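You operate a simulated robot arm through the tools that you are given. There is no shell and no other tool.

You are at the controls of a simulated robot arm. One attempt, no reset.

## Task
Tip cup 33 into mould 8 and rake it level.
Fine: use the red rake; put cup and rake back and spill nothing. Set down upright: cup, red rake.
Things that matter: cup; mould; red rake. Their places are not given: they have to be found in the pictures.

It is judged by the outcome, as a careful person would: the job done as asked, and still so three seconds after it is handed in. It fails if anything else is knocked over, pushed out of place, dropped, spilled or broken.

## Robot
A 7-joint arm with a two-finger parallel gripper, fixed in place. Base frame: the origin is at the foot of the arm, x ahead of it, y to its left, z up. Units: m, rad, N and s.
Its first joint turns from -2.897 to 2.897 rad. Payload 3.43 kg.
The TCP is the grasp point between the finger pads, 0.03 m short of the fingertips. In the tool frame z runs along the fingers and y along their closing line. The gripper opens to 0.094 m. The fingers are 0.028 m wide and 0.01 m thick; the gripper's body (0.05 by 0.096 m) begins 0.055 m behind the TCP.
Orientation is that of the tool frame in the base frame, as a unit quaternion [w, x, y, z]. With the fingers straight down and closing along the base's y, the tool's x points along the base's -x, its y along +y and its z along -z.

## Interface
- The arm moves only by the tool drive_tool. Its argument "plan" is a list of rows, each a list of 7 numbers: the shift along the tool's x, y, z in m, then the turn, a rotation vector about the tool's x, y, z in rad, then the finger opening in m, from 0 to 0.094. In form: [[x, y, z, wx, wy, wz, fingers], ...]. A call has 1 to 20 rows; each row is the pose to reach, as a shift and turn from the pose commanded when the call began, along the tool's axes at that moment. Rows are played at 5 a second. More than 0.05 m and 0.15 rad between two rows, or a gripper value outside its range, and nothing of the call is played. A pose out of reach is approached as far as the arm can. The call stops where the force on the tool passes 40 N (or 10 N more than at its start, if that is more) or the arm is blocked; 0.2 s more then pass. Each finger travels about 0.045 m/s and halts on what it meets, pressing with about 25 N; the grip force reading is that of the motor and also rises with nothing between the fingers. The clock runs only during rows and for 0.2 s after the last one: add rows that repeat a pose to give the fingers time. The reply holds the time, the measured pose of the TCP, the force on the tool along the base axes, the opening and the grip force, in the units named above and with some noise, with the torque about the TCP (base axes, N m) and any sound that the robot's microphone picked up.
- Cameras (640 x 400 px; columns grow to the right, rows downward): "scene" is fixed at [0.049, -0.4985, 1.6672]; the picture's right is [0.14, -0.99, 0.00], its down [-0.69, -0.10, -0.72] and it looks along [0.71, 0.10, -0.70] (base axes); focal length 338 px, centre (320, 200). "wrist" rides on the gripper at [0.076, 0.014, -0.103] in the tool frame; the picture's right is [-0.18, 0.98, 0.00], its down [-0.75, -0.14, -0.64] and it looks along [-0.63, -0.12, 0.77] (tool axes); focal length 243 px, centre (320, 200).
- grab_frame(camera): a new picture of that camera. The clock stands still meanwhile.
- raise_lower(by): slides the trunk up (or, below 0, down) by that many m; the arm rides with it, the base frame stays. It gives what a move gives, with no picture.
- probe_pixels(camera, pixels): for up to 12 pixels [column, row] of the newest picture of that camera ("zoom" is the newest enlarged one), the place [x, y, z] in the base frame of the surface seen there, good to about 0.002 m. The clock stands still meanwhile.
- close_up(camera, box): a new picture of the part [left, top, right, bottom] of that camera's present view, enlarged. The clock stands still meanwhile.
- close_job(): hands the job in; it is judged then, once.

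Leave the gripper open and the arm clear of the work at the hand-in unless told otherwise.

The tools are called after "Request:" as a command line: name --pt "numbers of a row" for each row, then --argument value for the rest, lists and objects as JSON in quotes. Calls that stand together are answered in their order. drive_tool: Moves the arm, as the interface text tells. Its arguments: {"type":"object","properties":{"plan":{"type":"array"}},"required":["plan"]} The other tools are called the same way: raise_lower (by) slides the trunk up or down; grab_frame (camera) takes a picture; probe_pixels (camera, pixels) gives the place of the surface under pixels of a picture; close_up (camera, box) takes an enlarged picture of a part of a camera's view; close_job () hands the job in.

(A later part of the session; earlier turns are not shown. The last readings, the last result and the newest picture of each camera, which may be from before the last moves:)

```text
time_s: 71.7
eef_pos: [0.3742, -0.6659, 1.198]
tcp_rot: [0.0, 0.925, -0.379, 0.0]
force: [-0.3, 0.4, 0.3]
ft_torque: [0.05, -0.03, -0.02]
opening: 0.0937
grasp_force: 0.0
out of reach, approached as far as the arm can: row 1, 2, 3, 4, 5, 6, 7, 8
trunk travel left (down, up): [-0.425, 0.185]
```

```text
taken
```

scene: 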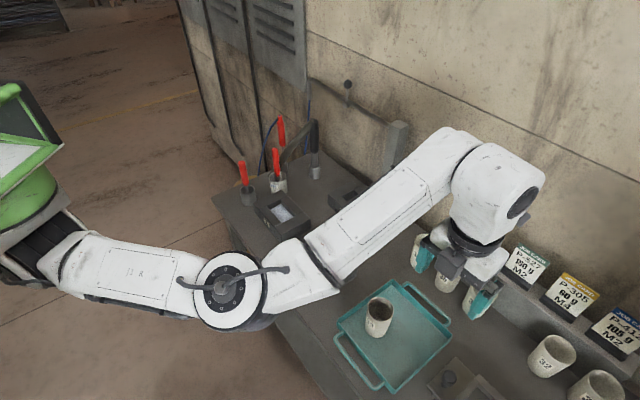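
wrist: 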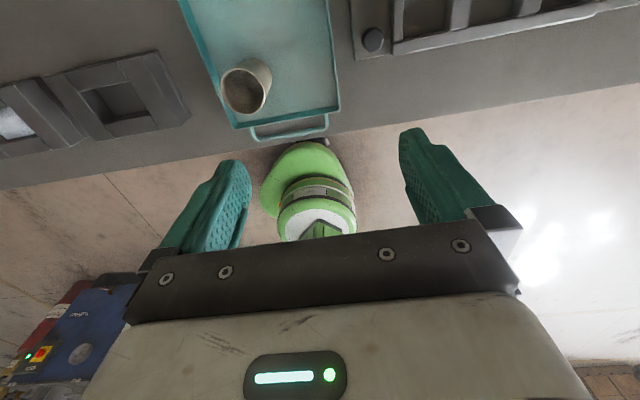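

All links are at z 1.2 or higher, well clear of everything. I unwind the yaw −1.4 rad about tool z and see whether the arm settles to its commanded point.

Request:
drive_tool --pt "0 0 0 0 0 -0.14 0.094" --pt "0 0 0 0 0 -0.28 0.094" --pt "0 0 0 0 0 -0.42 0.094" --pt "0 0 0 0 0 -0.56 0.094" --pt "0 0 0 0 0 -0.7 0.094" --pt "0 0 0 0 0 -0.84 0.094" --pt "0 0 0 0 0 -0.98 0.094" --pt "0 0 0 0 0 -1.12 0.094" --pt "0 0 0 0 0 -1.26 0.094" --pt "0 0 0 0 0 -1.4 0.094"

Request:
grab_frame --camera "scene"

```text
time_s: 73.9
eef_pos: [0.3734, -0.6684, 1.2006]
tcp_rot: [0.001, 0.952, 0.306, 0.0]
force: [0.0, 0.7, 1.0]
ft_torque: [0.0, 0.02, -0.02]
opening: 0.0943
grasp_force: 0.0
trunk travel left (down, up): [-0.425, 0.185]
```

```text
taken
```

scene: 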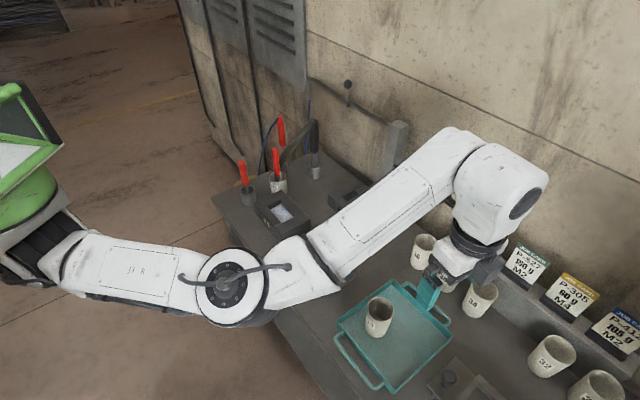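

The arm is back within reach at (0.373,−0.668,1.20). I go half-way toward the rake at z≈1.2, unwinding the yaw as I go.

Request:
drive_tool --pt "0.02 -0.0044 0 0 0 -0.096 0.094" --pt "0.055 -0.0122 0 0 0 -0.193 0.094" --pt "0.093 -0.0206 0 0 0 -0.289 0.094" --pt "0.131 -0.0291 0 0 0 -0.386 0.094" --pt "0.169 -0.0375 0 0 0 -0.482 0.094" --pt "0.207 -0.0459 0 0 0 -0.578 0.094" --pt "0.245 -0.0543 0 0 0 -0.675 0.094" --pt "0.283 -0.0628 0 0 0 -0.771 0.094" --pt "0.321 -0.0712 0 0 0 -0.868 0.094" --pt "0.3443 -0.0764 0 0 0 -0.964 0.094"

Request:
grab_frame --camera "scene"

```text
time_s: 76.1
eef_pos: [0.6109, -0.4072, 1.1984]
tcp_rot: [0.001, 0.702, 0.712, 0.0]
force: [0.2, 0.4, 0.6]
ft_torque: [0.0, -0.01, 0.01]
opening: 0.094
grasp_force: 0.0
trunk travel left (down, up): [-0.425, 0.185]
```

```text
taken
```

scene: 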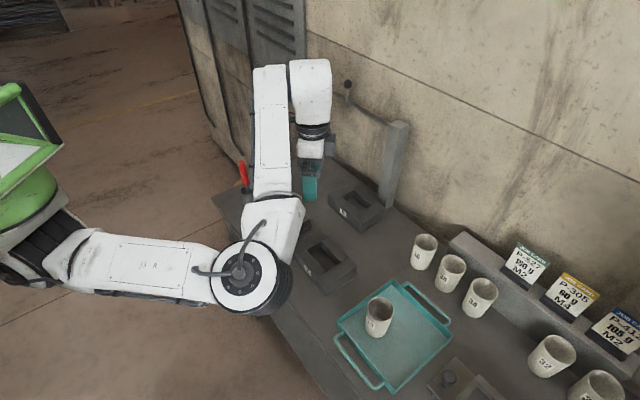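

That went well. I continue to directly above the rake handle, (0.8445,−0.1433,1.13), finishing the yaw so the fingers close along the bench's long direction.

Request:
drive_tool --pt "0.015 0.0137 0.002 0 0 -0.07 0.094" --pt "0.045 0.041 0.006 0 0 -0.147 0.094" --pt "0.075 0.0683 0.012 0 0 -0.224 0.094" --pt "0.105 0.0956 0.02 0 0 -0.301 0.094" --pt "0.135 0.1229 0.028 0 0 -0.378 0.094" --pt "0.165 0.1502 0.036 0 0 -0.455 0.094" --pt "0.195 0.1776 0.044 0 0 -0.532 0.094" --pt "0.225 0.2049 0.053 0 0 -0.62 0.094" --pt "0.25 0.2276 0.062 0 0 -0.7 0.094" --pt "0.2606 0.2373 0.068 0 0 -0.771 0.094" --pt "0.2606 0.2373 0.068 0 0 -0.771 0.094"

Request:
grab_frame --camera "scene"

Request:
grab_frame --camera "wrist"

```text
time_s: 78.5
eef_pos: [0.8414, -0.143, 1.1302]
tcp_rot: [0.0, 0.382, 0.924, 0.0]
force: [-0.6, 0.2, 0.3]
ft_torque: [-0.02, 0.0, 0.0]
opening: 0.094
grasp_force: 0.0
trunk travel left (down, up): [-0.425, 0.185]
```

```text
taken
```

scene: 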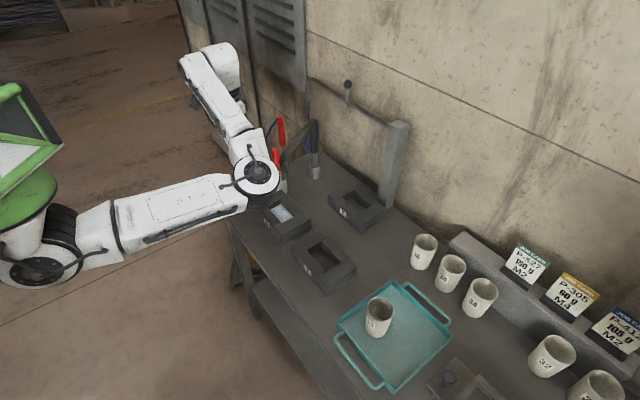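

```text
taken
```

wrist: 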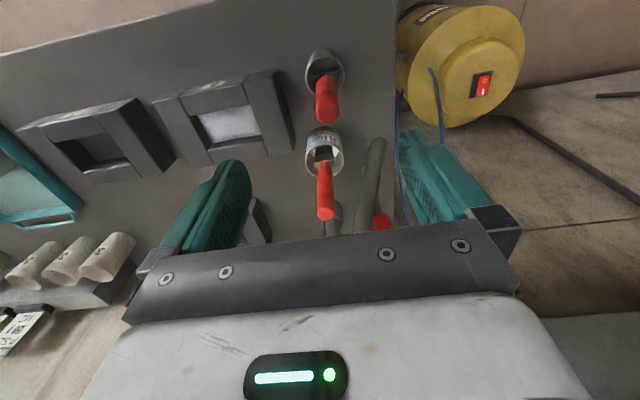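

The wrist camera now sees the rake near (326,95) and the powder in mould 8. I zoom in to see the rake's head direction and probe the handle from here.

Request:
close_up --camera "wrist" --box '[295, 40, 355, 130]'

Request:
probe_pixels --camera "wrist" --pixels '[[326, 118], [318, 110], [335, 110], [326, 80], [320, 90], [334, 90], [306, 66], [344, 70], [324, 50], [330, 205], [325, 165], [327, 100]]'

Request:
probe_pixels --camera "scene" --pixels '[[256, 172], [200, 195], [240, 135], [215, 70], [268, 185], [245, 205]]'

```text
4.44 times, centred on (325, 85) of wrist
```

zoom: 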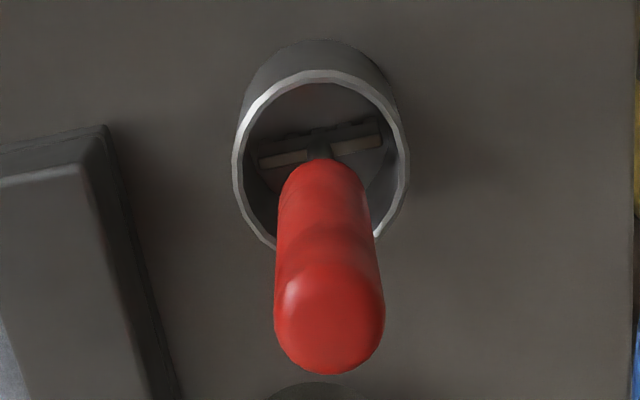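

```text
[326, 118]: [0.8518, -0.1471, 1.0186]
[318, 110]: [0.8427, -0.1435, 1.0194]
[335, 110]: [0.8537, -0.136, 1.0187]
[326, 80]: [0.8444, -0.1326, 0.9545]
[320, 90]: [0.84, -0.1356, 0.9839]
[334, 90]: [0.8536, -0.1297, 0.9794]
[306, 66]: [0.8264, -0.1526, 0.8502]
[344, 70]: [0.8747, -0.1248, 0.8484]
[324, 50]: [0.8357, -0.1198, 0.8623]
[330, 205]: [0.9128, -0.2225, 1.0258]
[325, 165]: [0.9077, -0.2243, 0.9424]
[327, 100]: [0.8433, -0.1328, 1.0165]
```

```text
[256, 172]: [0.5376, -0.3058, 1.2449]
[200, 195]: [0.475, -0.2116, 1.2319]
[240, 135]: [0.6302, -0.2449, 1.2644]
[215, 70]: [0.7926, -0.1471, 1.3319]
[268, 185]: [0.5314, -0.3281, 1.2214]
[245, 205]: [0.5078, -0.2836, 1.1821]
```

The crossbar head runs nearly left-right in this view, roughly along the bench's long direction. I probe the handle's top face on a grid to fix its centre.

Request:
probe_pixels --camera "zoom" --pixels '[[285, 300], [330, 300], [375, 300], [285, 330], [330, 330], [375, 330], [300, 355], [330, 368], [360, 355], [280, 250], [330, 250], [372, 250]]'

Request:
probe_pixels --camera "zoom" --pixels '[[265, 160], [380, 140], [300, 155], [350, 147], [240, 170], [400, 170], [320, 75], [270, 238], [375, 235], [285, 200], [370, 200], [330, 200]]'

```text
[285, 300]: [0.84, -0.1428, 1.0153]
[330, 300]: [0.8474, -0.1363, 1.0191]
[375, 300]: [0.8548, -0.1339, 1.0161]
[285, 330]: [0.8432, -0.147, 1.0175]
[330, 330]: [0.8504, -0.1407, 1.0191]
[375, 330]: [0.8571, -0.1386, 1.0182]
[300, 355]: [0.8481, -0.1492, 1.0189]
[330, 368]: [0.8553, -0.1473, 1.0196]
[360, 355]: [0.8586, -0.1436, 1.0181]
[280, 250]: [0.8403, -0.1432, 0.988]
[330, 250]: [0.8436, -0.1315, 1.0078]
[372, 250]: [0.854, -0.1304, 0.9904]
```

```text
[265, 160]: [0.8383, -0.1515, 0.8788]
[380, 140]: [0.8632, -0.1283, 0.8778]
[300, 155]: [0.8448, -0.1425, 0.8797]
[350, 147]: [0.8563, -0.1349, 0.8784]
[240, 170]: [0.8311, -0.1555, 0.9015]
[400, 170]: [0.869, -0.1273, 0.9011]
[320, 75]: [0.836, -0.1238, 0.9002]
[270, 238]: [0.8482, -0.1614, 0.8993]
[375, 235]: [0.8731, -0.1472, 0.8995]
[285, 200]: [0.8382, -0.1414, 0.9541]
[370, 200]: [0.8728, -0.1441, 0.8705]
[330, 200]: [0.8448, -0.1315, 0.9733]
```

The handle is vertical, centred at (0.8497,−0.1393), with radius 0.0094 and top at 1.019. The rake bar runs along the bench's long direction, about 0.04 m wide. I centre over it and lower to TCP z≈0.982 with open fingers.

Request:
drive_tool --pt "-0.0016 0.0042 0.005 0 0 0 0.094" --pt "-0.0032 0.0085 0.01 0 0 0 0.094" --pt "-0.0032 0.0085 0.035 0 0 0 0.094" --pt "-0.0032 0.0085 0.06 0 0 0 0.094" --pt "-0.0032 0.0085 0.085 0 0 0 0.094" --pt "-0.0032 0.0085 0.11 0 0 0 0.094" --pt "-0.0032 0.0085 0.13 0 0 0 0.094" --pt "-0.0032 0.0085 0.148 0 0 0 0.094" --pt "-0.0032 0.0085 0.148 0 0 0 0.094"

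Request:
grab_frame --camera "wrist"

Request:
grab_frame --camera "scene"

```text
time_s: 80.5
eef_pos: [0.8511, -0.1396, 0.9827]
tcp_rot: [0.001, 0.384, 0.924, 0.0]
force: [0.1, 0.6, 0.3]
ft_torque: [-0.01, 0.01, 0.0]
opening: 0.094
grasp_force: 0.1
trunk travel left (down, up): [-0.425, 0.185]
```

```text
taken
```

wrist: 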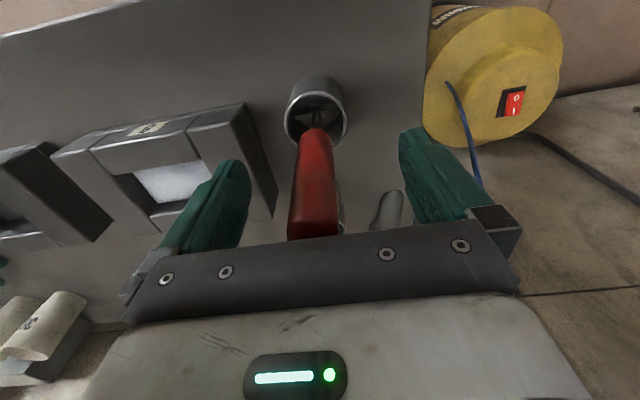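

```text
taken
```

scene: 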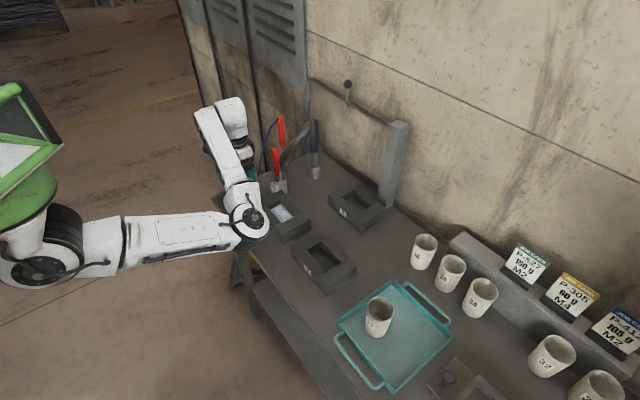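

The handle sits between the fingers. Before closing I check the elbow's height near scene (248,220), since it came lower.

Request:
probe_pixels --camera "scene" --pixels '[[248, 222], [262, 230], [240, 245], [190, 235], [220, 150], [230, 110]]'

Request:
close_up --camera "scene" --box '[180, 90, 330, 260]'

```text
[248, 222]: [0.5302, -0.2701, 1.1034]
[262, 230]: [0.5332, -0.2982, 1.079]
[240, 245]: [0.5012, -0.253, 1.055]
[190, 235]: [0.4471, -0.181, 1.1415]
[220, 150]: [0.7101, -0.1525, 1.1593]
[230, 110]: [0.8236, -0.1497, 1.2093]
```

```text
2.35 times, centred on (255, 175) of scene
```

zoom: 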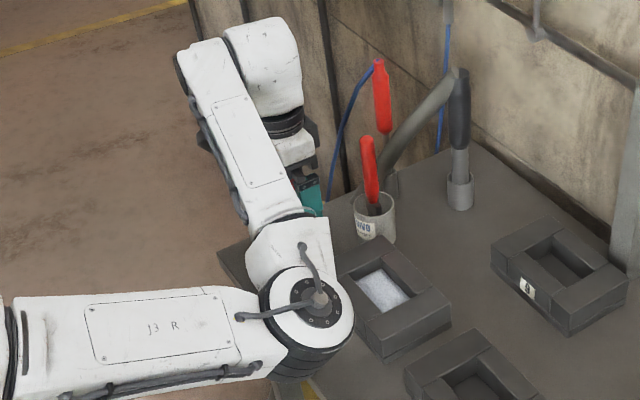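

The elbow clears the bench by a wide margin. I close on the rake handle.

Request:
drive_tool --pt "0 0 0 0 0 0 0.075" --pt "0 0 0 0 0 0 0.058" --pt "0 0 0 0 0 0 0.044" --pt "0 0 0 0 0 0 0.034" --pt "0 0 0 0 0 0 0.027" --pt "0 0 0 0 0 0 0.022" --pt "0 0 0 0 0 0 0.018" --pt "0 0 0 0 0 0 0.014" --pt "0 0 0 0 0 0 0.008" --pt "0 0 0 0 0 0 0.005" --pt "0 0 0 0 0 0 0.005"

Request:
grab_frame --camera "wrist"

```text
time_s: 82.9
eef_pos: [0.8509, -0.1403, 0.9828]
tcp_rot: [0.001, 0.383, 0.924, -0.002]
force: [-2.7, -2.1, 0.0]
ft_torque: [-0.33, 0.35, 0.01]
opening: 0.0223
grasp_force: 25.0
trunk travel left (down, up): [-0.425, 0.185]
```

```text
taken
```

wrist: 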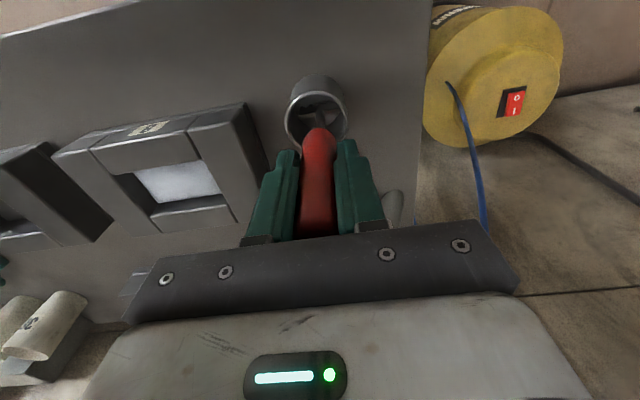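

The grip holds at 0.0223, but I read a side force of about 3.4 N along −l, so the bar is leaning on the pot wall. I ease the hand 1–2 mm toward −l to relieve it.

Request:
drive_tool --pt "0 -0.0005 0 0 0 0 0.005" --pt "0 -0.001 0 0 0 0 0.005" --pt "0 -0.001 0 0 0 0 0.005"

```text
time_s: 83.7
eef_pos: [0.8492, -0.139, 0.9827]
tcp_rot: [0.001, 0.383, 0.924, -0.001]
force: [-0.4, -1.5, 0.3]
ft_torque: [0.05, -0.05, 0.03]
opening: 0.0219
grasp_force: 25.1
trunk travel left (down, up): [-0.425, 0.185]
```

The torque is now near zero. I take this as the reference pose for putting it back, and lift straight up slowly.

Request:
drive_tool --pt "0 0 -0.004 0 0 0 0.005" --pt "0 0 -0.012 0 0 0 0.005" --pt "0 0 -0.022 0 0 0 0.005" --pt "0 0 -0.034 0 0 0 0.005" --pt "0 0 -0.046 0 0 0 0.005" --pt "0 0 -0.06 0 0 0 0.005" --pt "0 0 -0.075 0 0 0 0.005" --pt "0 0 -0.09 0 0 0 0.005" --pt "0 0 -0.105 0 0 0 0.005" --pt "0 0 -0.12 0 0 0 0.005" --pt "0 0 -0.12 0 0 0 0.005"

Request:
grab_frame --camera "wrist"

Request:
close_up --camera "scene" --box '[190, 90, 320, 240]'

```text
time_s: 86.1
eef_pos: [0.8498, -0.139, 1.1044]
tcp_rot: [0.001, 0.383, 0.924, -0.001]
force: [0.0, 0.7, -1.8]
ft_torque: [0.05, -0.01, -0.01]
opening: 0.0216
grasp_force: 25.6
trunk travel left (down, up): [-0.425, 0.185]
```

```text
taken
```

wrist: 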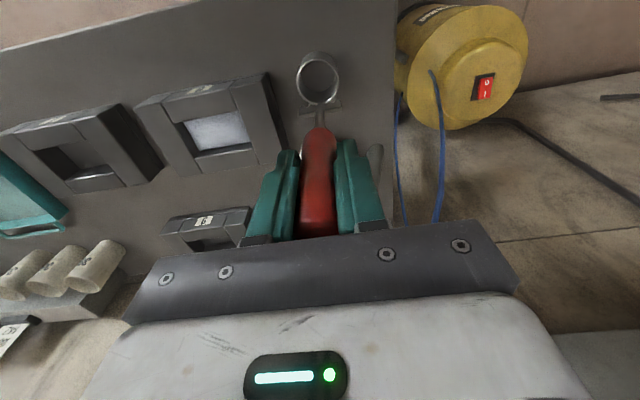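

```text
2.67 times, centred on (255, 165) of scene
```

zoom: 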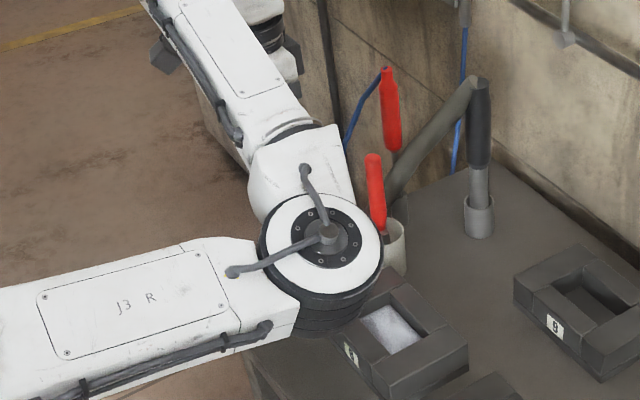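

The rake is out and the pot stands where it was. I zoom on the rake head from the wrist camera.

Request:
close_up --camera "wrist" --box '[280, 45, 360, 150]'

Request:
probe_pixels --camera "zoom" --pixels '[[245, 222], [385, 212], [250, 236], [385, 226], [315, 220], [325, 260], [265, 230], [370, 222], [320, 100], [320, 180], [260, 140], [380, 140]]'

```text
3.81 times, centred on (320, 98) of wrist
```

zoom: 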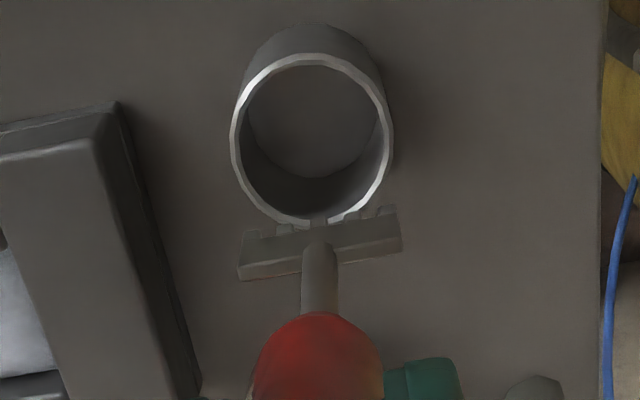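

```text
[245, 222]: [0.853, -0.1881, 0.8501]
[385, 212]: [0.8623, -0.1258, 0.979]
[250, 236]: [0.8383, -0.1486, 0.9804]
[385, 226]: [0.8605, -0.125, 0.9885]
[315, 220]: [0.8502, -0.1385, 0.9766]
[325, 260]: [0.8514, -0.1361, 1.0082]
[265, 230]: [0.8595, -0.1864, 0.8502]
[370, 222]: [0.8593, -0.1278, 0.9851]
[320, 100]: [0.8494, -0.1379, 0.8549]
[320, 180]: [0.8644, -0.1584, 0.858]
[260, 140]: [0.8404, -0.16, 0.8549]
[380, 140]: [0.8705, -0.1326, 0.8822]
```

The head is a crossbar about 0.040 m wide with short teeth, and its lowest point is about 0.128 below the TCP. I now map the powder surface from the wrist view.

Request:
close_up --camera "wrist" --box '[165, 85, 275, 170]'

```text
4.71 times, centred on (220, 128) of wrist
```

zoom: 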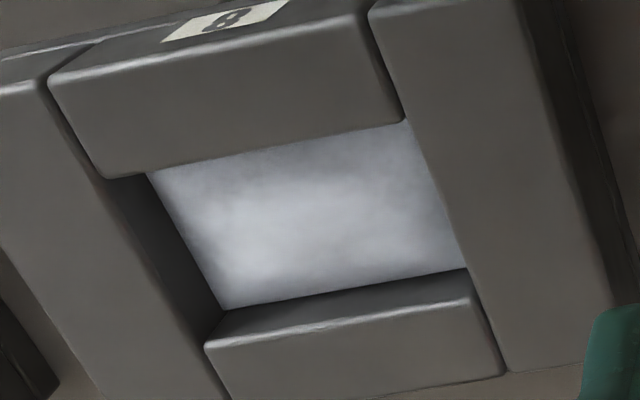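

I probe a grid of points over the powder in this enlarged view.

Request:
probe_pixels --camera "zoom" --pixels '[[165, 180], [230, 168], [310, 150], [395, 132], [190, 230], [260, 215], [340, 205], [425, 190], [232, 300], [310, 285], [390, 272], [455, 262]]'

Request:
probe_pixels --camera "zoom" --pixels '[[200, 200], [280, 185], [360, 170], [210, 265], [290, 250], [370, 235], [440, 225], [250, 240], [60, 200], [250, 120], [350, 350], [500, 200]]'

```text
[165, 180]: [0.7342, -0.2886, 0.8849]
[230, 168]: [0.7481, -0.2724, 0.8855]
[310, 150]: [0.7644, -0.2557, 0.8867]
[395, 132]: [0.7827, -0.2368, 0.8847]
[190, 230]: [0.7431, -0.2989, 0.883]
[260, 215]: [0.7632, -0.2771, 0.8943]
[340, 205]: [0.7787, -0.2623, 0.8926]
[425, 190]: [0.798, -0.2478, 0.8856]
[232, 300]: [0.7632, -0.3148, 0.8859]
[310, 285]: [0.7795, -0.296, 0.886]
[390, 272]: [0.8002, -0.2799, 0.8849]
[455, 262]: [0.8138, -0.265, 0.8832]
```

```text
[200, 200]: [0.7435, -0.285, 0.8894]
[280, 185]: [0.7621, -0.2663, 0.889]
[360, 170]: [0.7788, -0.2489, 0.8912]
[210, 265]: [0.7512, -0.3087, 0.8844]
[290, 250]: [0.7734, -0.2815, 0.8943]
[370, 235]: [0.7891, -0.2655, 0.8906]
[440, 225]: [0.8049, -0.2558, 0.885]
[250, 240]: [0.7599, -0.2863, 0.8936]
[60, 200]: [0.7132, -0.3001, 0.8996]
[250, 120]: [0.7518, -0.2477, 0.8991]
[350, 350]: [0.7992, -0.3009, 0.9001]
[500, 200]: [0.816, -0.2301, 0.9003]
```

The powder is highest in the middle (about 0.894) and about 0.885 along the edges, with the level ending around 0.887, well below the mould top. I carry the rake over the cavity centre and turn it 90° so the bar lies across the cavity.

Request:
drive_tool --pt "-0.003 -0.012 0 0 0 -0.1 0.005" --pt "-0.006 -0.025 0 0 0 -0.22 0.005" --pt "-0.0095 -0.038 0 0 0 -0.35 0.005" --pt "-0.013 -0.052 0 0 0 -0.48 0.005" --pt "-0.0165 -0.066 0.003 0 0 -0.61 0.005" --pt "-0.02 -0.08 0.008 0 0 -0.74 0.005" --pt "-0.0235 -0.094 0.014 0 0 -0.87 0.005" --pt "-0.027 -0.108 0.02 0 0 -1.0 0.005" --pt "-0.0305 -0.122 0.027 0 0 -1.14 0.005" --pt "-0.034 -0.136 0.034 0 0 -1.28 0.005" --pt "-0.0365 -0.147 0.04 0 0 -1.42 0.005" --pt "-0.0381 -0.1526 0.0444 0 0 -1.571 0.005" --pt "-0.0381 -0.1526 0.0444 0 0 -1.571 0.005"

Request:
grab_frame --camera "wrist"

Request:
close_up --camera "scene" --box '[220, 120, 340, 250]'

```text
refused: row 12 steps farther than a row can; nothing moved
```

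```text
taken
```

wrist: 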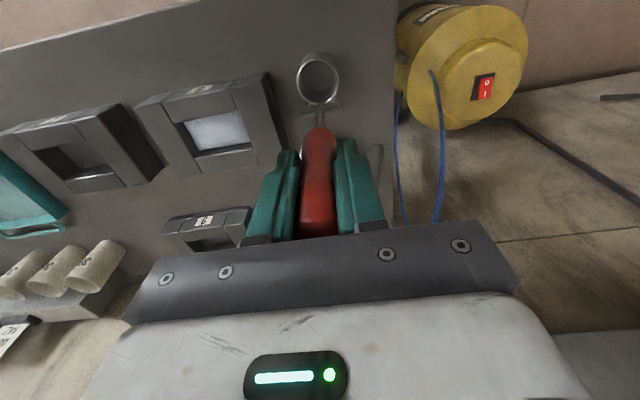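

```text
3.08 times, centred on (280, 185) of scene
```

zoom: 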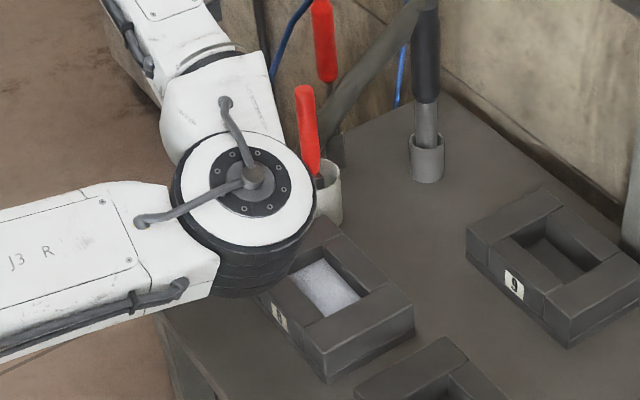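

That call was refused because one turn step exceeded 0.15 rad, and nothing moved. I resend it with even steps.

Request:
drive_tool --pt "-0.003 -0.012 0 0 0 -0.12 0.005" --pt "-0.006 -0.025 0 0 0 -0.25 0.005" --pt "-0.0095 -0.038 0 0 0 -0.38 0.005" --pt "-0.013 -0.052 0 0 0 -0.51 0.005" --pt "-0.0165 -0.066 0.003 0 0 -0.64 0.005" --pt "-0.02 -0.08 0.008 0 0 -0.77 0.005" --pt "-0.0235 -0.094 0.014 0 0 -0.9 0.005" --pt "-0.027 -0.108 0.02 0 0 -1.04 0.005" --pt "-0.0305 -0.122 0.027 0 0 -1.18 0.005" --pt "-0.034 -0.136 0.034 0 0 -1.32 0.005" --pt "-0.0365 -0.147 0.04 0 0 -1.45 0.005" --pt "-0.0381 -0.1526 0.0444 0 0 -1.571 0.005" --pt "-0.0381 -0.1526 0.0444 0 0 -1.571 0.005"

Request:
grab_frame --camera "wrist"

Request:
close_up --camera "scene" --box '[220, 120, 340, 250]'

```text
time_s: 88.9
eef_pos: [0.7681, -0.2747, 1.0588]
tcp_rot: [0.001, -0.384, 0.923, -0.001]
force: [0.7, 0.9, 0.0]
ft_torque: [0.02, 0.0, 0.0]
opening: 0.0219
grasp_force: 25.0
trunk travel left (down, up): [-0.425, 0.185]
```

```text
taken
```

wrist: 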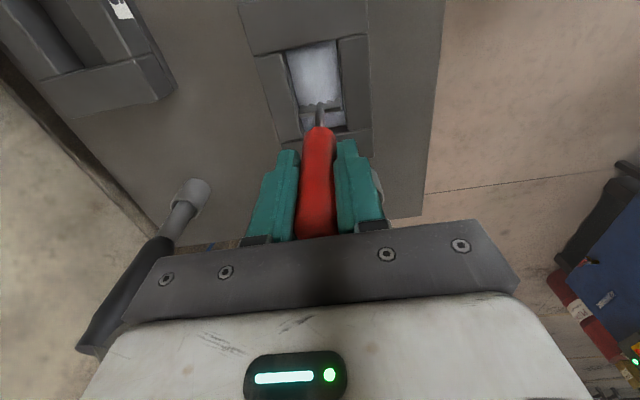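

```text
3.08 times, centred on (280, 185) of scene
```

zoom: 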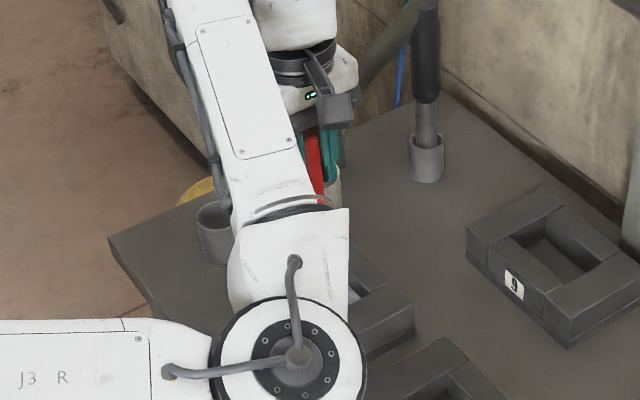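

The bar now lies across the cavity, over the middle. I check the elbow height and zoom on the rake and powder.

Request:
probe_pixels --camera "zoom" --pixels '[[290, 350], [340, 385], [290, 260], [230, 380], [330, 105], [320, 60]]'

Request:
close_up --camera "wrist" --box '[250, 25, 390, 150]'

Request:
probe_pixels --camera "zoom" --pixels '[[200, 100], [300, 70], [250, 200], [270, 290], [330, 290], [320, 250], [290, 300], [380, 290], [200, 300], [260, 250], [400, 300], [360, 230]]'

```text
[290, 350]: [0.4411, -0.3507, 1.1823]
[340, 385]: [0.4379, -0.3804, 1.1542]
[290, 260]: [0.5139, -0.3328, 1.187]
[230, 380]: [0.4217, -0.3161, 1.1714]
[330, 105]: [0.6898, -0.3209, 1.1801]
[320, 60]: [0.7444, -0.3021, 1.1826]
```

```text
3.20 times, centred on (320, 88) of wrist
```

zoom: 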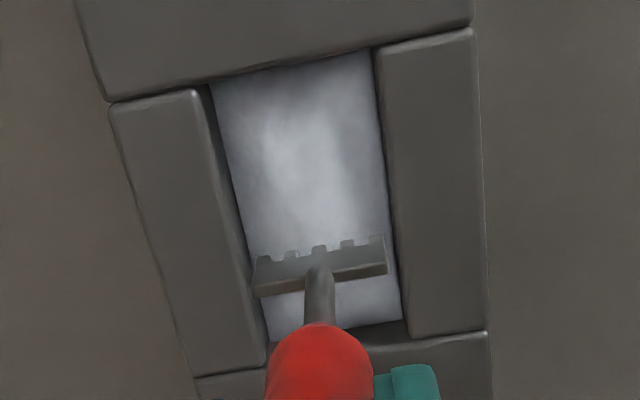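

```text
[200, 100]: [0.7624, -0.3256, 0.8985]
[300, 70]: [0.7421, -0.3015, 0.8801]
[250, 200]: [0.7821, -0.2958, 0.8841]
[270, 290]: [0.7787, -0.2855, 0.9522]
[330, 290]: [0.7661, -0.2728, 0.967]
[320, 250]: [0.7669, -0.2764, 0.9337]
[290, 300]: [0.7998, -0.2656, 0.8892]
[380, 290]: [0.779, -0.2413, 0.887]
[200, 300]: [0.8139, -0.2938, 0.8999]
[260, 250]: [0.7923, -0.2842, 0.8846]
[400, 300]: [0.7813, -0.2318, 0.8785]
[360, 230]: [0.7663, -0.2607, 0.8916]
```

I see the rake head centred over the powder with clear margins to the walls. First pass: lower at the near end to teeth height of about 0.8915 and sweep along the cavity and back.

Request:
drive_tool --pt "0.0139 0 0.01 0 0 0 0.005" --pt "0.0289 0 0.022 0 0 0 0.005" --pt "0.0289 0 0.0393 0 0 0 0.005" --pt "0.0189 0 0.0393 0 0 0 0.005" --pt "0.0089 0 0.0393 0 0 0 0.005" --pt "-0.0011 0 0.0393 0 0 0 0.005" --pt "-0.0121 0 0.0393 0 0 0 0.005" --pt "-0.0231 0 0.0393 0 0 0 0.005" --pt "-0.0321 0 0.0393 0 0 0 0.005" --pt "-0.0321 0 0.0393 0 0 0 0.005" --pt "-0.0231 0 0.0393 0 0 0 0.005" --pt "-0.0121 0 0.0393 0 0 0 0.005" --pt "-0.0011 0 0.0393 0 0 0 0.005" --pt "0.0089 0 0.0393 0 0 0 0.005" --pt "0.0189 0 0.0393 0 0 0 0.005" --pt "0.0289 0 0.0393 0 0 0 0.005" --pt "0.0289 0 0.0393 0 0 0 0.005"

Request:
close_up --camera "wrist" --box '[250, 25, 390, 150]'

```text
time_s: 92.5
eef_pos: [0.7484, -0.2956, 1.0198]
tcp_rot: [0.0, -0.382, 0.924, -0.001]
force: [0.4, -0.1, -0.1]
ft_torque: [-0.01, 0.0, 0.05]
opening: 0.0221
grasp_force: 25.3
trunk travel left (down, up): [-0.425, 0.185]
```

```text
3.20 times, centred on (320, 88) of wrist
```

zoom: 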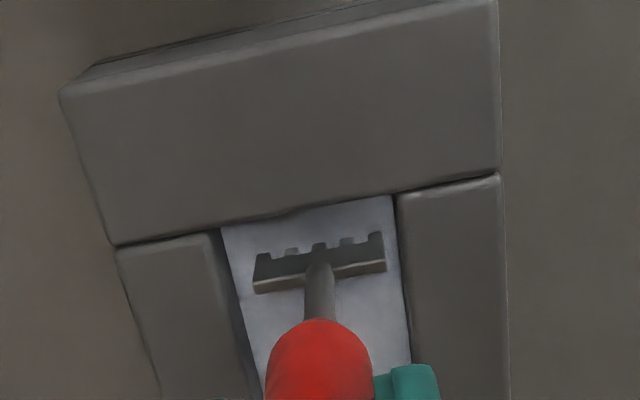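

I probe the powder around the head and the teeth themselves to calibrate the height.

Request:
probe_pixels --camera "zoom" --pixels '[[300, 225], [235, 240], [395, 260], [320, 246], [262, 256], [378, 236], [260, 320], [395, 330], [360, 310], [265, 290], [380, 262], [300, 110]]'

```text
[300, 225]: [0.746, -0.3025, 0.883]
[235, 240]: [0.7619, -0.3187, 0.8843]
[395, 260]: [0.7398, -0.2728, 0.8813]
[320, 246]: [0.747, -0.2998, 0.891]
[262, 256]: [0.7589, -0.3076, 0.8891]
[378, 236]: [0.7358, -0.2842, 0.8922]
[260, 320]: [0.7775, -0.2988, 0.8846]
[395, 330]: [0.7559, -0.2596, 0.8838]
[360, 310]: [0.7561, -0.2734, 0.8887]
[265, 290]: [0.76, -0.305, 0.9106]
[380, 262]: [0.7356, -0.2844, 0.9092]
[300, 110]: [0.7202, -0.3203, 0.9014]
```

The teeth are at about 0.890, matching the TCP minus 0.130. Next pass goes 2 mm lower, with sideways offsets of about 5 mm to cover the full width.

Request:
drive_tool --pt "0 -0.0043 0.0023 0 0 0 0.005" --pt "-0.01 -0.0043 0.0023 0 0 0 0.005" --pt "-0.021 -0.0043 0.0023 0 0 0 0.005" --pt "-0.032 -0.0043 0.0023 0 0 0 0.005" --pt "-0.043 -0.0043 0.0023 0 0 0 0.005" --pt "-0.053 -0.0043 0.0023 0 0 0 0.005" --pt "-0.0608 -0.0043 0.0023 0 0 0 0.005" --pt "-0.0608 0.0057 0.0023 0 0 0 0.005" --pt "-0.053 0.0057 0.0023 0 0 0 0.005" --pt "-0.043 0.0057 0.0023 0 0 0 0.005" --pt "-0.032 0.0057 0.0023 0 0 0 0.005" --pt "-0.021 0.0057 0.0023 0 0 0 0.005" --pt "-0.01 0.0057 0.0023 0 0 0 0.005" --pt "0 0.0057 0.0023 0 0 0 0.005" --pt "0 0.0007 0.0023 0 0 0 0.005" --pt "-0.012 0.0007 0.0023 0 0 0 0.005" --pt "-0.025 0.0007 0.0023 0 0 0 0.005" --pt "-0.038 0.0007 0.0023 0 0 0 0.005" --pt "-0.05 0.0007 0.0023 0 0 0 0.005" --pt "-0.0608 0.0007 0.0023 0 0 0 0.005"

Request:
close_up --camera "wrist" --box '[250, 25, 390, 150]'

```text
time_s: 96.7
eef_pos: [0.7913, -0.2527, 1.0176]
tcp_rot: [0.0, -0.383, 0.924, 0.0]
force: [0.6, 0.5, -0.6]
ft_torque: [0.0, -0.02, 0.0]
opening: 0.022
grasp_force: 24.7
trunk travel left (down, up): [-0.425, 0.185]
```

```text
3.20 times, centred on (320, 88) of wrist
```

zoom: 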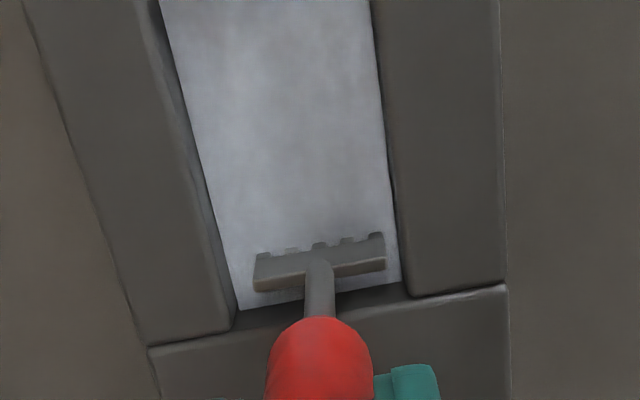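

The surface looks flatter. I probe a grid of the powder now visible.

Request:
probe_pixels --camera "zoom" --pixels '[[190, 40], [270, 30], [350, 20], [205, 110], [280, 100], [365, 90], [225, 180], [300, 170], [375, 160], [240, 240], [300, 235], [385, 225]]'

Request:
probe_pixels --camera "zoom" --pixels '[[230, 65], [310, 60], [240, 140], [320, 130], [350, 180], [265, 210], [340, 210], [260, 250], [375, 238], [320, 243], [440, 100], [100, 200]]'

```text
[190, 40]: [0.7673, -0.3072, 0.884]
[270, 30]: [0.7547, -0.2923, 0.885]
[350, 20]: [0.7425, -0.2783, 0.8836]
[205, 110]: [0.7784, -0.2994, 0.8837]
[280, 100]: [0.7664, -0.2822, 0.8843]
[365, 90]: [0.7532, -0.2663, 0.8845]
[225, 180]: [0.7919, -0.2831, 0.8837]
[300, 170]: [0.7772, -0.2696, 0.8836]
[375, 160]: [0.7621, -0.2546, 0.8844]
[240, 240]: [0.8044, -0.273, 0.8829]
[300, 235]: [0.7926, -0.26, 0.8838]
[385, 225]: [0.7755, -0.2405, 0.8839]
```

```text
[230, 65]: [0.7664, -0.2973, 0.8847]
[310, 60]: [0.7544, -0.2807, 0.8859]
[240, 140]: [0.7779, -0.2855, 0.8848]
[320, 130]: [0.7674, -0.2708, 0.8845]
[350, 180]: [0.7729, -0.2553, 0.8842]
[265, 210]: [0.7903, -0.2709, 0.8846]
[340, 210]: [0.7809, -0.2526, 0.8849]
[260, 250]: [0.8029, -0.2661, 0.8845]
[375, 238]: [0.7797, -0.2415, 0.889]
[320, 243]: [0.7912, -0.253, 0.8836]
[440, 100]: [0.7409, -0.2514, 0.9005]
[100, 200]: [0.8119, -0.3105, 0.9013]
```

The surface now reads about 0.8845 ± 0.001 everywhere sampled. I lift the rake clear straight up, then move it aside along the mould to look at the whole cavity.

Request:
drive_tool --pt "0 0 -0.008 0 0 0 0.005" --pt "0 0 -0.02 0 0 0 0.005" --pt "0 0 -0.035 0 0 0 0.005" --pt "0 0 -0.05 0 0 0 0.005" --pt "0 0 -0.062 0 0 0 0.005" --pt "0 0 -0.062 0 0 0 0.005"

Request:
close_up --camera "wrist" --box '[240, 10, 400, 140]'

Request:
grab_frame --camera "scene"

```text
time_s: 98.1
eef_pos: [0.7902, -0.2506, 1.0791]
tcp_rot: [0.0, -0.382, 0.924, -0.001]
force: [0.2, -0.8, -1.4]
ft_torque: [0.0, -0.01, 0.0]
opening: 0.0216
grasp_force: 25.0
trunk travel left (down, up): [-0.425, 0.185]
```

```text
3.08 times, centred on (320, 75) of wrist
```

zoom: 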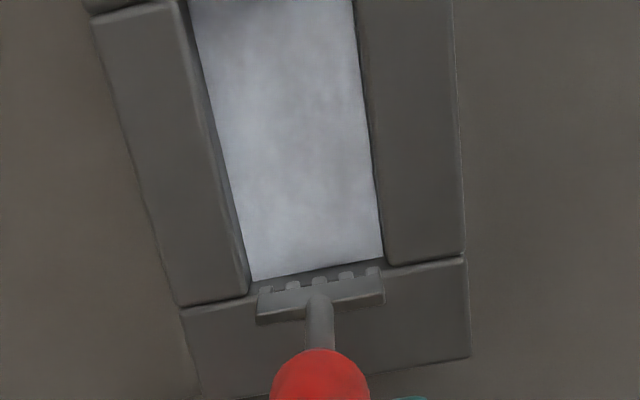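

```text
taken
```

scene: 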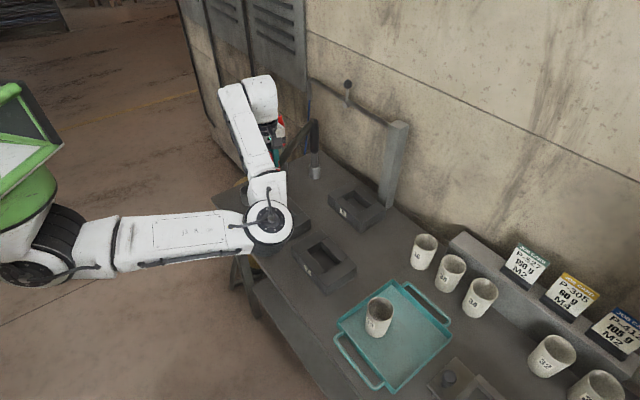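

I probe the full visible powder in the enlarged wrist view, including both ends and corners.

Request:
close_up --camera "wrist" --box '[270, 0, 350, 105]'

Request:
probe_pixels --camera "wrist" --pixels '[[290, 14], [308, 12], [325, 10], [296, 36], [312, 34], [328, 32], [300, 62], [316, 60], [332, 58], [305, 92], [320, 90], [336, 88]]'

Request:
probe_pixels --camera "wrist" --pixels '[[304, 24], [318, 22], [306, 48], [322, 46], [309, 76], [325, 74], [302, 82], [334, 76], [294, 26], [330, 44], [312, 97], [328, 95]]'

```text
3.81 times, centred on (310, 52) of wrist
```

zoom: 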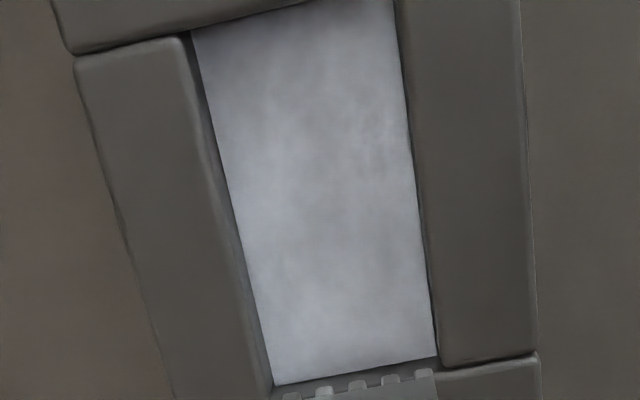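

```text
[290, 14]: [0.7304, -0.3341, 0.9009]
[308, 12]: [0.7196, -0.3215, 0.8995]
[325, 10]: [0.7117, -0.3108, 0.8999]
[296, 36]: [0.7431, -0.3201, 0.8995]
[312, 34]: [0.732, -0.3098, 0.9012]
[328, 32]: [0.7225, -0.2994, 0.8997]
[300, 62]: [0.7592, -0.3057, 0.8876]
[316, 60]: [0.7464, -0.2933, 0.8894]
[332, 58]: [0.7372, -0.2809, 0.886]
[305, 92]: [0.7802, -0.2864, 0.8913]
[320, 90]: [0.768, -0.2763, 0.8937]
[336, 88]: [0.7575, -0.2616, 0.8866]
```

```text
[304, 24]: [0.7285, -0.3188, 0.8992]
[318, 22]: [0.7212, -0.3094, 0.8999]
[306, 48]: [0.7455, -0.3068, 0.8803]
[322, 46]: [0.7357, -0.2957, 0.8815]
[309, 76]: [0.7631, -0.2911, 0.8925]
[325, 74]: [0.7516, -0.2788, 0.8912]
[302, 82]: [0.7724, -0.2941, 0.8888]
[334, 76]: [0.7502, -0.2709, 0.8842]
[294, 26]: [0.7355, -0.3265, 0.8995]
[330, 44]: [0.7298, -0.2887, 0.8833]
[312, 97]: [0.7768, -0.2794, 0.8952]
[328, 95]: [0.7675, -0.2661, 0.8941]
```

Those values came from the older full wrist picture, taken before raking. I take a fresh enlarged picture and probe that instead.

Request:
close_up --camera "wrist" --box '[270, 0, 350, 105]'

Request:
probe_pixels --camera "zoom" --pixels '[[215, 50], [300, 30], [380, 15], [230, 120], [310, 110], [395, 100], [250, 220], [330, 210], [410, 200], [275, 350], [350, 340], [425, 330]]'

Request:
probe_pixels --camera "zoom" --pixels '[[255, 75], [340, 65], [270, 165], [350, 155], [290, 270], [380, 260], [300, 320], [400, 300], [290, 375], [420, 350], [360, 20], [205, 40]]'

```text
3.81 times, centred on (310, 52) of wrist
```

zoom: 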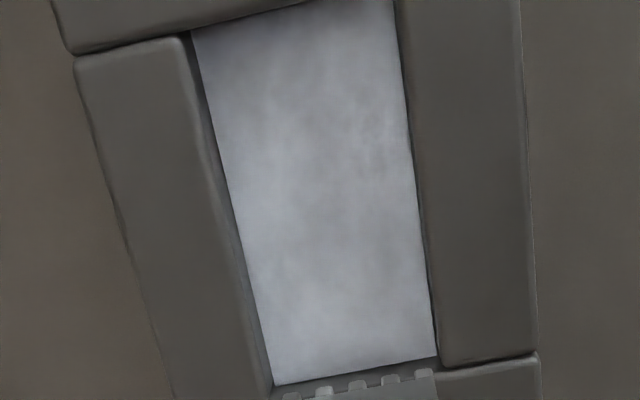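

```text
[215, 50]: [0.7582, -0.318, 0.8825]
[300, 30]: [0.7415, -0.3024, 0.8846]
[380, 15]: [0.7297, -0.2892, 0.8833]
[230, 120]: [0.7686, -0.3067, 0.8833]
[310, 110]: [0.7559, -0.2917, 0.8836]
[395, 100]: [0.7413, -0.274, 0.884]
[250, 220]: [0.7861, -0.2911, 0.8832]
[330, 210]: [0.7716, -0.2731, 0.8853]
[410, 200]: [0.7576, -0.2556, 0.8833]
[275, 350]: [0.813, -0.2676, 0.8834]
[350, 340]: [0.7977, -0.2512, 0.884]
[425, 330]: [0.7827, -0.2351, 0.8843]
```

```text
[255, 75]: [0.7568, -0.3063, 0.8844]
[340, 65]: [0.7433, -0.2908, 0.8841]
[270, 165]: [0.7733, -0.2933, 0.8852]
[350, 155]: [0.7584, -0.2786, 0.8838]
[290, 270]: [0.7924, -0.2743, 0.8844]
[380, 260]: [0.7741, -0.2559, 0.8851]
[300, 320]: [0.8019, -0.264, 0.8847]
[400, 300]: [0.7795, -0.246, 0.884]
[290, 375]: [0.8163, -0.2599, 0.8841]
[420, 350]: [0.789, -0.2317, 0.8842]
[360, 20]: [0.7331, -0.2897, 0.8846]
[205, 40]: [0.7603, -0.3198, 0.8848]
```

The powder reads 0.8825–0.8853 over the whole cavity, so it is level within the probe noise. I carry the rake back above its pot, turning it back +90° to the pose it was lifted with.

Request:
drive_tool --pt "-0.004 0.0012 -0.01 0 0 0.1 0.005" --pt "-0.012 0.0037 -0.02 0 0 0.23 0.005" --pt "-0.022 0.0068 -0.024 0 0 0.36 0.005" --pt "-0.033 0.0102 -0.024 0 0 0.49 0.005" --pt "-0.045 0.0139 -0.024 0 0 0.62 0.005" --pt "-0.057 0.0176 -0.024 0 0 0.75 0.005" --pt "-0.069 0.0213 -0.024 0 0 0.88 0.005" --pt "-0.081 0.0251 -0.024 0 0 1.02 0.005" --pt "-0.093 0.0288 -0.024 0 0 1.16 0.005" --pt "-0.104 0.0322 -0.024 0 0 1.3 0.005" --pt "-0.114 0.0353 -0.024 0 0 1.44 0.005" --pt "-0.1206 0.0373 -0.024 0 0 1.571 0.005" --pt "-0.1206 0.0373 -0.024 0 0 1.571 0.005" --pt "-0.1206 0.0373 -0.024 0 0 1.571 0.005"

Request:
grab_frame --camera "wrist"

Request:
close_up --camera "wrist" --box '[280, 45, 360, 150]'

```text
time_s: 101.1
eef_pos: [0.8491, -0.1402, 1.1024]
tcp_rot: [0.0, 0.383, 0.924, 0.0]
force: [-0.6, 0.4, -0.1]
ft_torque: [0.02, -0.01, -0.03]
opening: 0.022
grasp_force: 25.0
trunk travel left (down, up): [-0.425, 0.185]
```

```text
taken
```

wrist: 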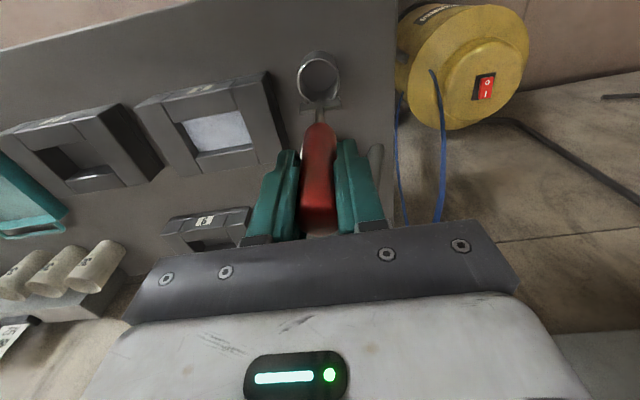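

```text
3.81 times, centred on (320, 98) of wrist
```

zoom: 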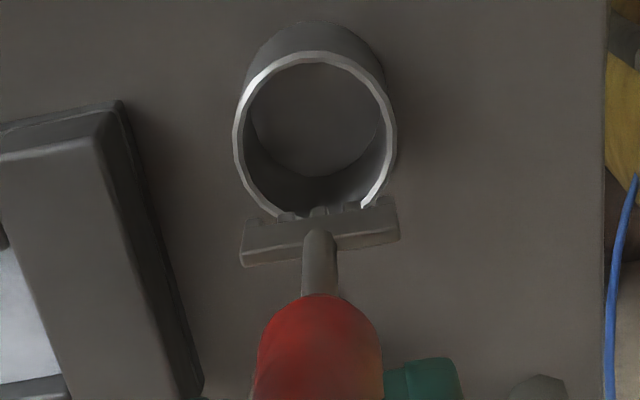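

The rake seems to sit a few millimetres differently in the grip than before. I probe the head and shaft to see how it moved.

Request:
probe_pixels --camera "zoom" --pixels '[[250, 222], [385, 212], [250, 250], [390, 235], [315, 207], [320, 245], [320, 275], [345, 300], [290, 300], [315, 300], [250, 260], [395, 240]]'

Request:
probe_pixels --camera "wrist" --pixels '[[318, 150], [318, 180], [318, 210], [305, 180], [332, 180], [320, 128], [307, 210], [334, 210]]'

```text
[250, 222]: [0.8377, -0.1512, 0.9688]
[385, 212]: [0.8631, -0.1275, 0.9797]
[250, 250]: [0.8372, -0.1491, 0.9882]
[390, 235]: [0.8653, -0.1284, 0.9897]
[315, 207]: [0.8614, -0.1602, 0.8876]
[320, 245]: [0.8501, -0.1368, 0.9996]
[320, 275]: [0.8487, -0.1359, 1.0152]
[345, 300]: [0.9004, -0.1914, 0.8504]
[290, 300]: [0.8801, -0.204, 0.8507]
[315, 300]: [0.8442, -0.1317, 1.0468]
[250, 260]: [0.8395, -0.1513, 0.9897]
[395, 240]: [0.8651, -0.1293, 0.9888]
```

```text
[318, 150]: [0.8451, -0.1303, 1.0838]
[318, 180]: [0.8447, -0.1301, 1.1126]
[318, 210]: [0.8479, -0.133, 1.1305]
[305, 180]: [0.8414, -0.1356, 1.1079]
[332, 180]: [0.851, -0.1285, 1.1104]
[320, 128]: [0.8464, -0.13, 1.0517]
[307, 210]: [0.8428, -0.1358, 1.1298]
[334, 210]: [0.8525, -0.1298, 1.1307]
```

The rake has slid about 8 mm down in the grip, so it will touch the pot floor near TCP z 0.991. I measure the pot rim and the bar ends again to line them up before lowering.

Request:
close_up --camera "wrist" --box '[292, 48, 348, 118]'

```text
5.71 times, centred on (320, 83) of wrist
```

zoom: 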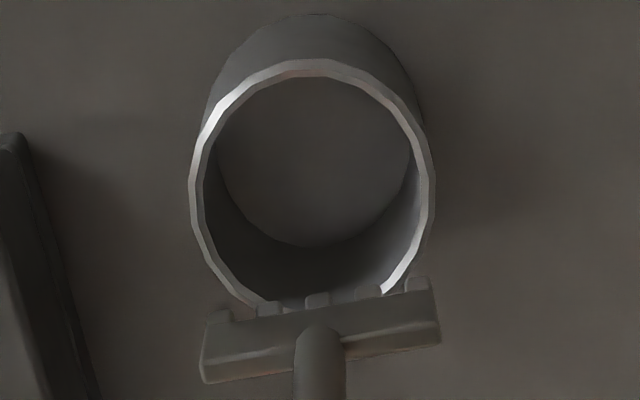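

I probe the rim ring and the bar's extreme ends in this picture.

Request:
probe_pixels --camera "zoom" --pixels '[[197, 185], [427, 190], [312, 67], [225, 110], [395, 105], [210, 250], [414, 250], [240, 292], [392, 280], [198, 200], [428, 175], [270, 78]]'

Request:
probe_pixels --camera "zoom" --pixels '[[207, 360], [436, 325], [206, 340], [434, 300], [215, 370], [428, 335], [220, 318], [415, 285], [318, 300], [320, 370], [320, 345], [300, 390]]'

```text
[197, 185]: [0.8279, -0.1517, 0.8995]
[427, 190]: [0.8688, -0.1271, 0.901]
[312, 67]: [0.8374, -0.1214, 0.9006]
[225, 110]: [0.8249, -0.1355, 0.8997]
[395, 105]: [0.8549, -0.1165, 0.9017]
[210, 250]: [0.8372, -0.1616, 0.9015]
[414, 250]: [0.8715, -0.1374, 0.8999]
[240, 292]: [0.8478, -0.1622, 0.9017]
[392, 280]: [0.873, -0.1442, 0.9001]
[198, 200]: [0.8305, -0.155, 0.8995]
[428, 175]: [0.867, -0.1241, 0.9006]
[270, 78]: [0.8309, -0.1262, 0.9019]
```

```text
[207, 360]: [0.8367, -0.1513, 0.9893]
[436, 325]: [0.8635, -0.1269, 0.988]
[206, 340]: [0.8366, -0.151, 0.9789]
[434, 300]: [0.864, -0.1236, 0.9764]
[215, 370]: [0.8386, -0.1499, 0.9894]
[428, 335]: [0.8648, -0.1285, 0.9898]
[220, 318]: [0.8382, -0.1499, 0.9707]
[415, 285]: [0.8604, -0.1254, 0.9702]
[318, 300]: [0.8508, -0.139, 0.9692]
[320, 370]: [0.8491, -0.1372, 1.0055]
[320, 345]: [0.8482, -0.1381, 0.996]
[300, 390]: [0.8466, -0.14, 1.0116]
```

The pot centre is about l 0.5014 and the bar centre about l 0.503, so I shift 1.5 mm toward −l. I lower to just above the rim and look again.

Request:
drive_tool --pt "0 -0.0008 0.01 0 0 0 0.005" --pt "0 -0.0015 0.025 0 0 0 0.005" --pt "0 -0.0015 0.04 0 0 0 0.005" --pt "0 -0.0015 0.054 0 0 0 0.005" --pt "0 -0.0015 0.054 0 0 0 0.005"

Request:
close_up --camera "wrist" --box '[285, 60, 355, 145]'

```text
time_s: 102.3
eef_pos: [0.849, -0.1422, 1.0499]
tcp_rot: [0.001, 0.382, 0.924, -0.001]
force: [0.6, 0.0, 0.0]
ft_torque: [0.0, 0.03, -0.03]
opening: 0.0222
grasp_force: 25.0
trunk travel left (down, up): [-0.425, 0.185]
```

```text
4.71 times, centred on (320, 102) of wrist
```

zoom: 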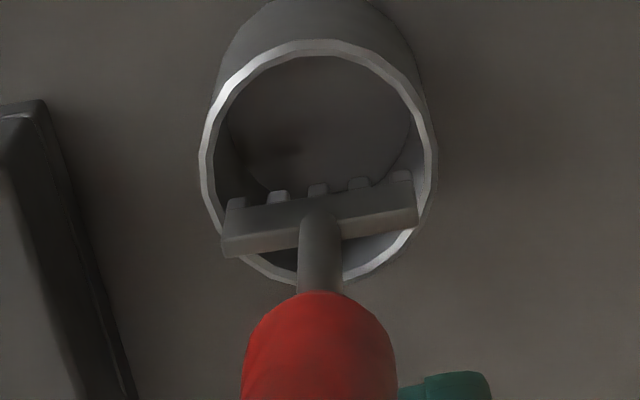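

The bar now looks centred over the mouth. I verify bar ends, teeth and rim by probing this picture.

Request:
probe_pixels --camera "zoom" --pixels '[[226, 240], [414, 208], [228, 215], [411, 185], [280, 198], [358, 186], [206, 145], [431, 150], [320, 47], [270, 263], [385, 255], [320, 260]]'

```text
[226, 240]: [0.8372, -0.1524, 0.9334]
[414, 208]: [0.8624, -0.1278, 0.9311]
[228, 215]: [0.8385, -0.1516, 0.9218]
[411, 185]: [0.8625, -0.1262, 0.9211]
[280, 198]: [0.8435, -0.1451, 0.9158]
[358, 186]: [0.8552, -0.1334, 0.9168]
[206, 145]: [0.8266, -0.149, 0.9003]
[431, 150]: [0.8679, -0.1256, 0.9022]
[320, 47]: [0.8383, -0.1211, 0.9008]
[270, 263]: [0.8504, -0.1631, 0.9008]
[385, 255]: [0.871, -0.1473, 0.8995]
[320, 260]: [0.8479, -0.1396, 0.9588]
```

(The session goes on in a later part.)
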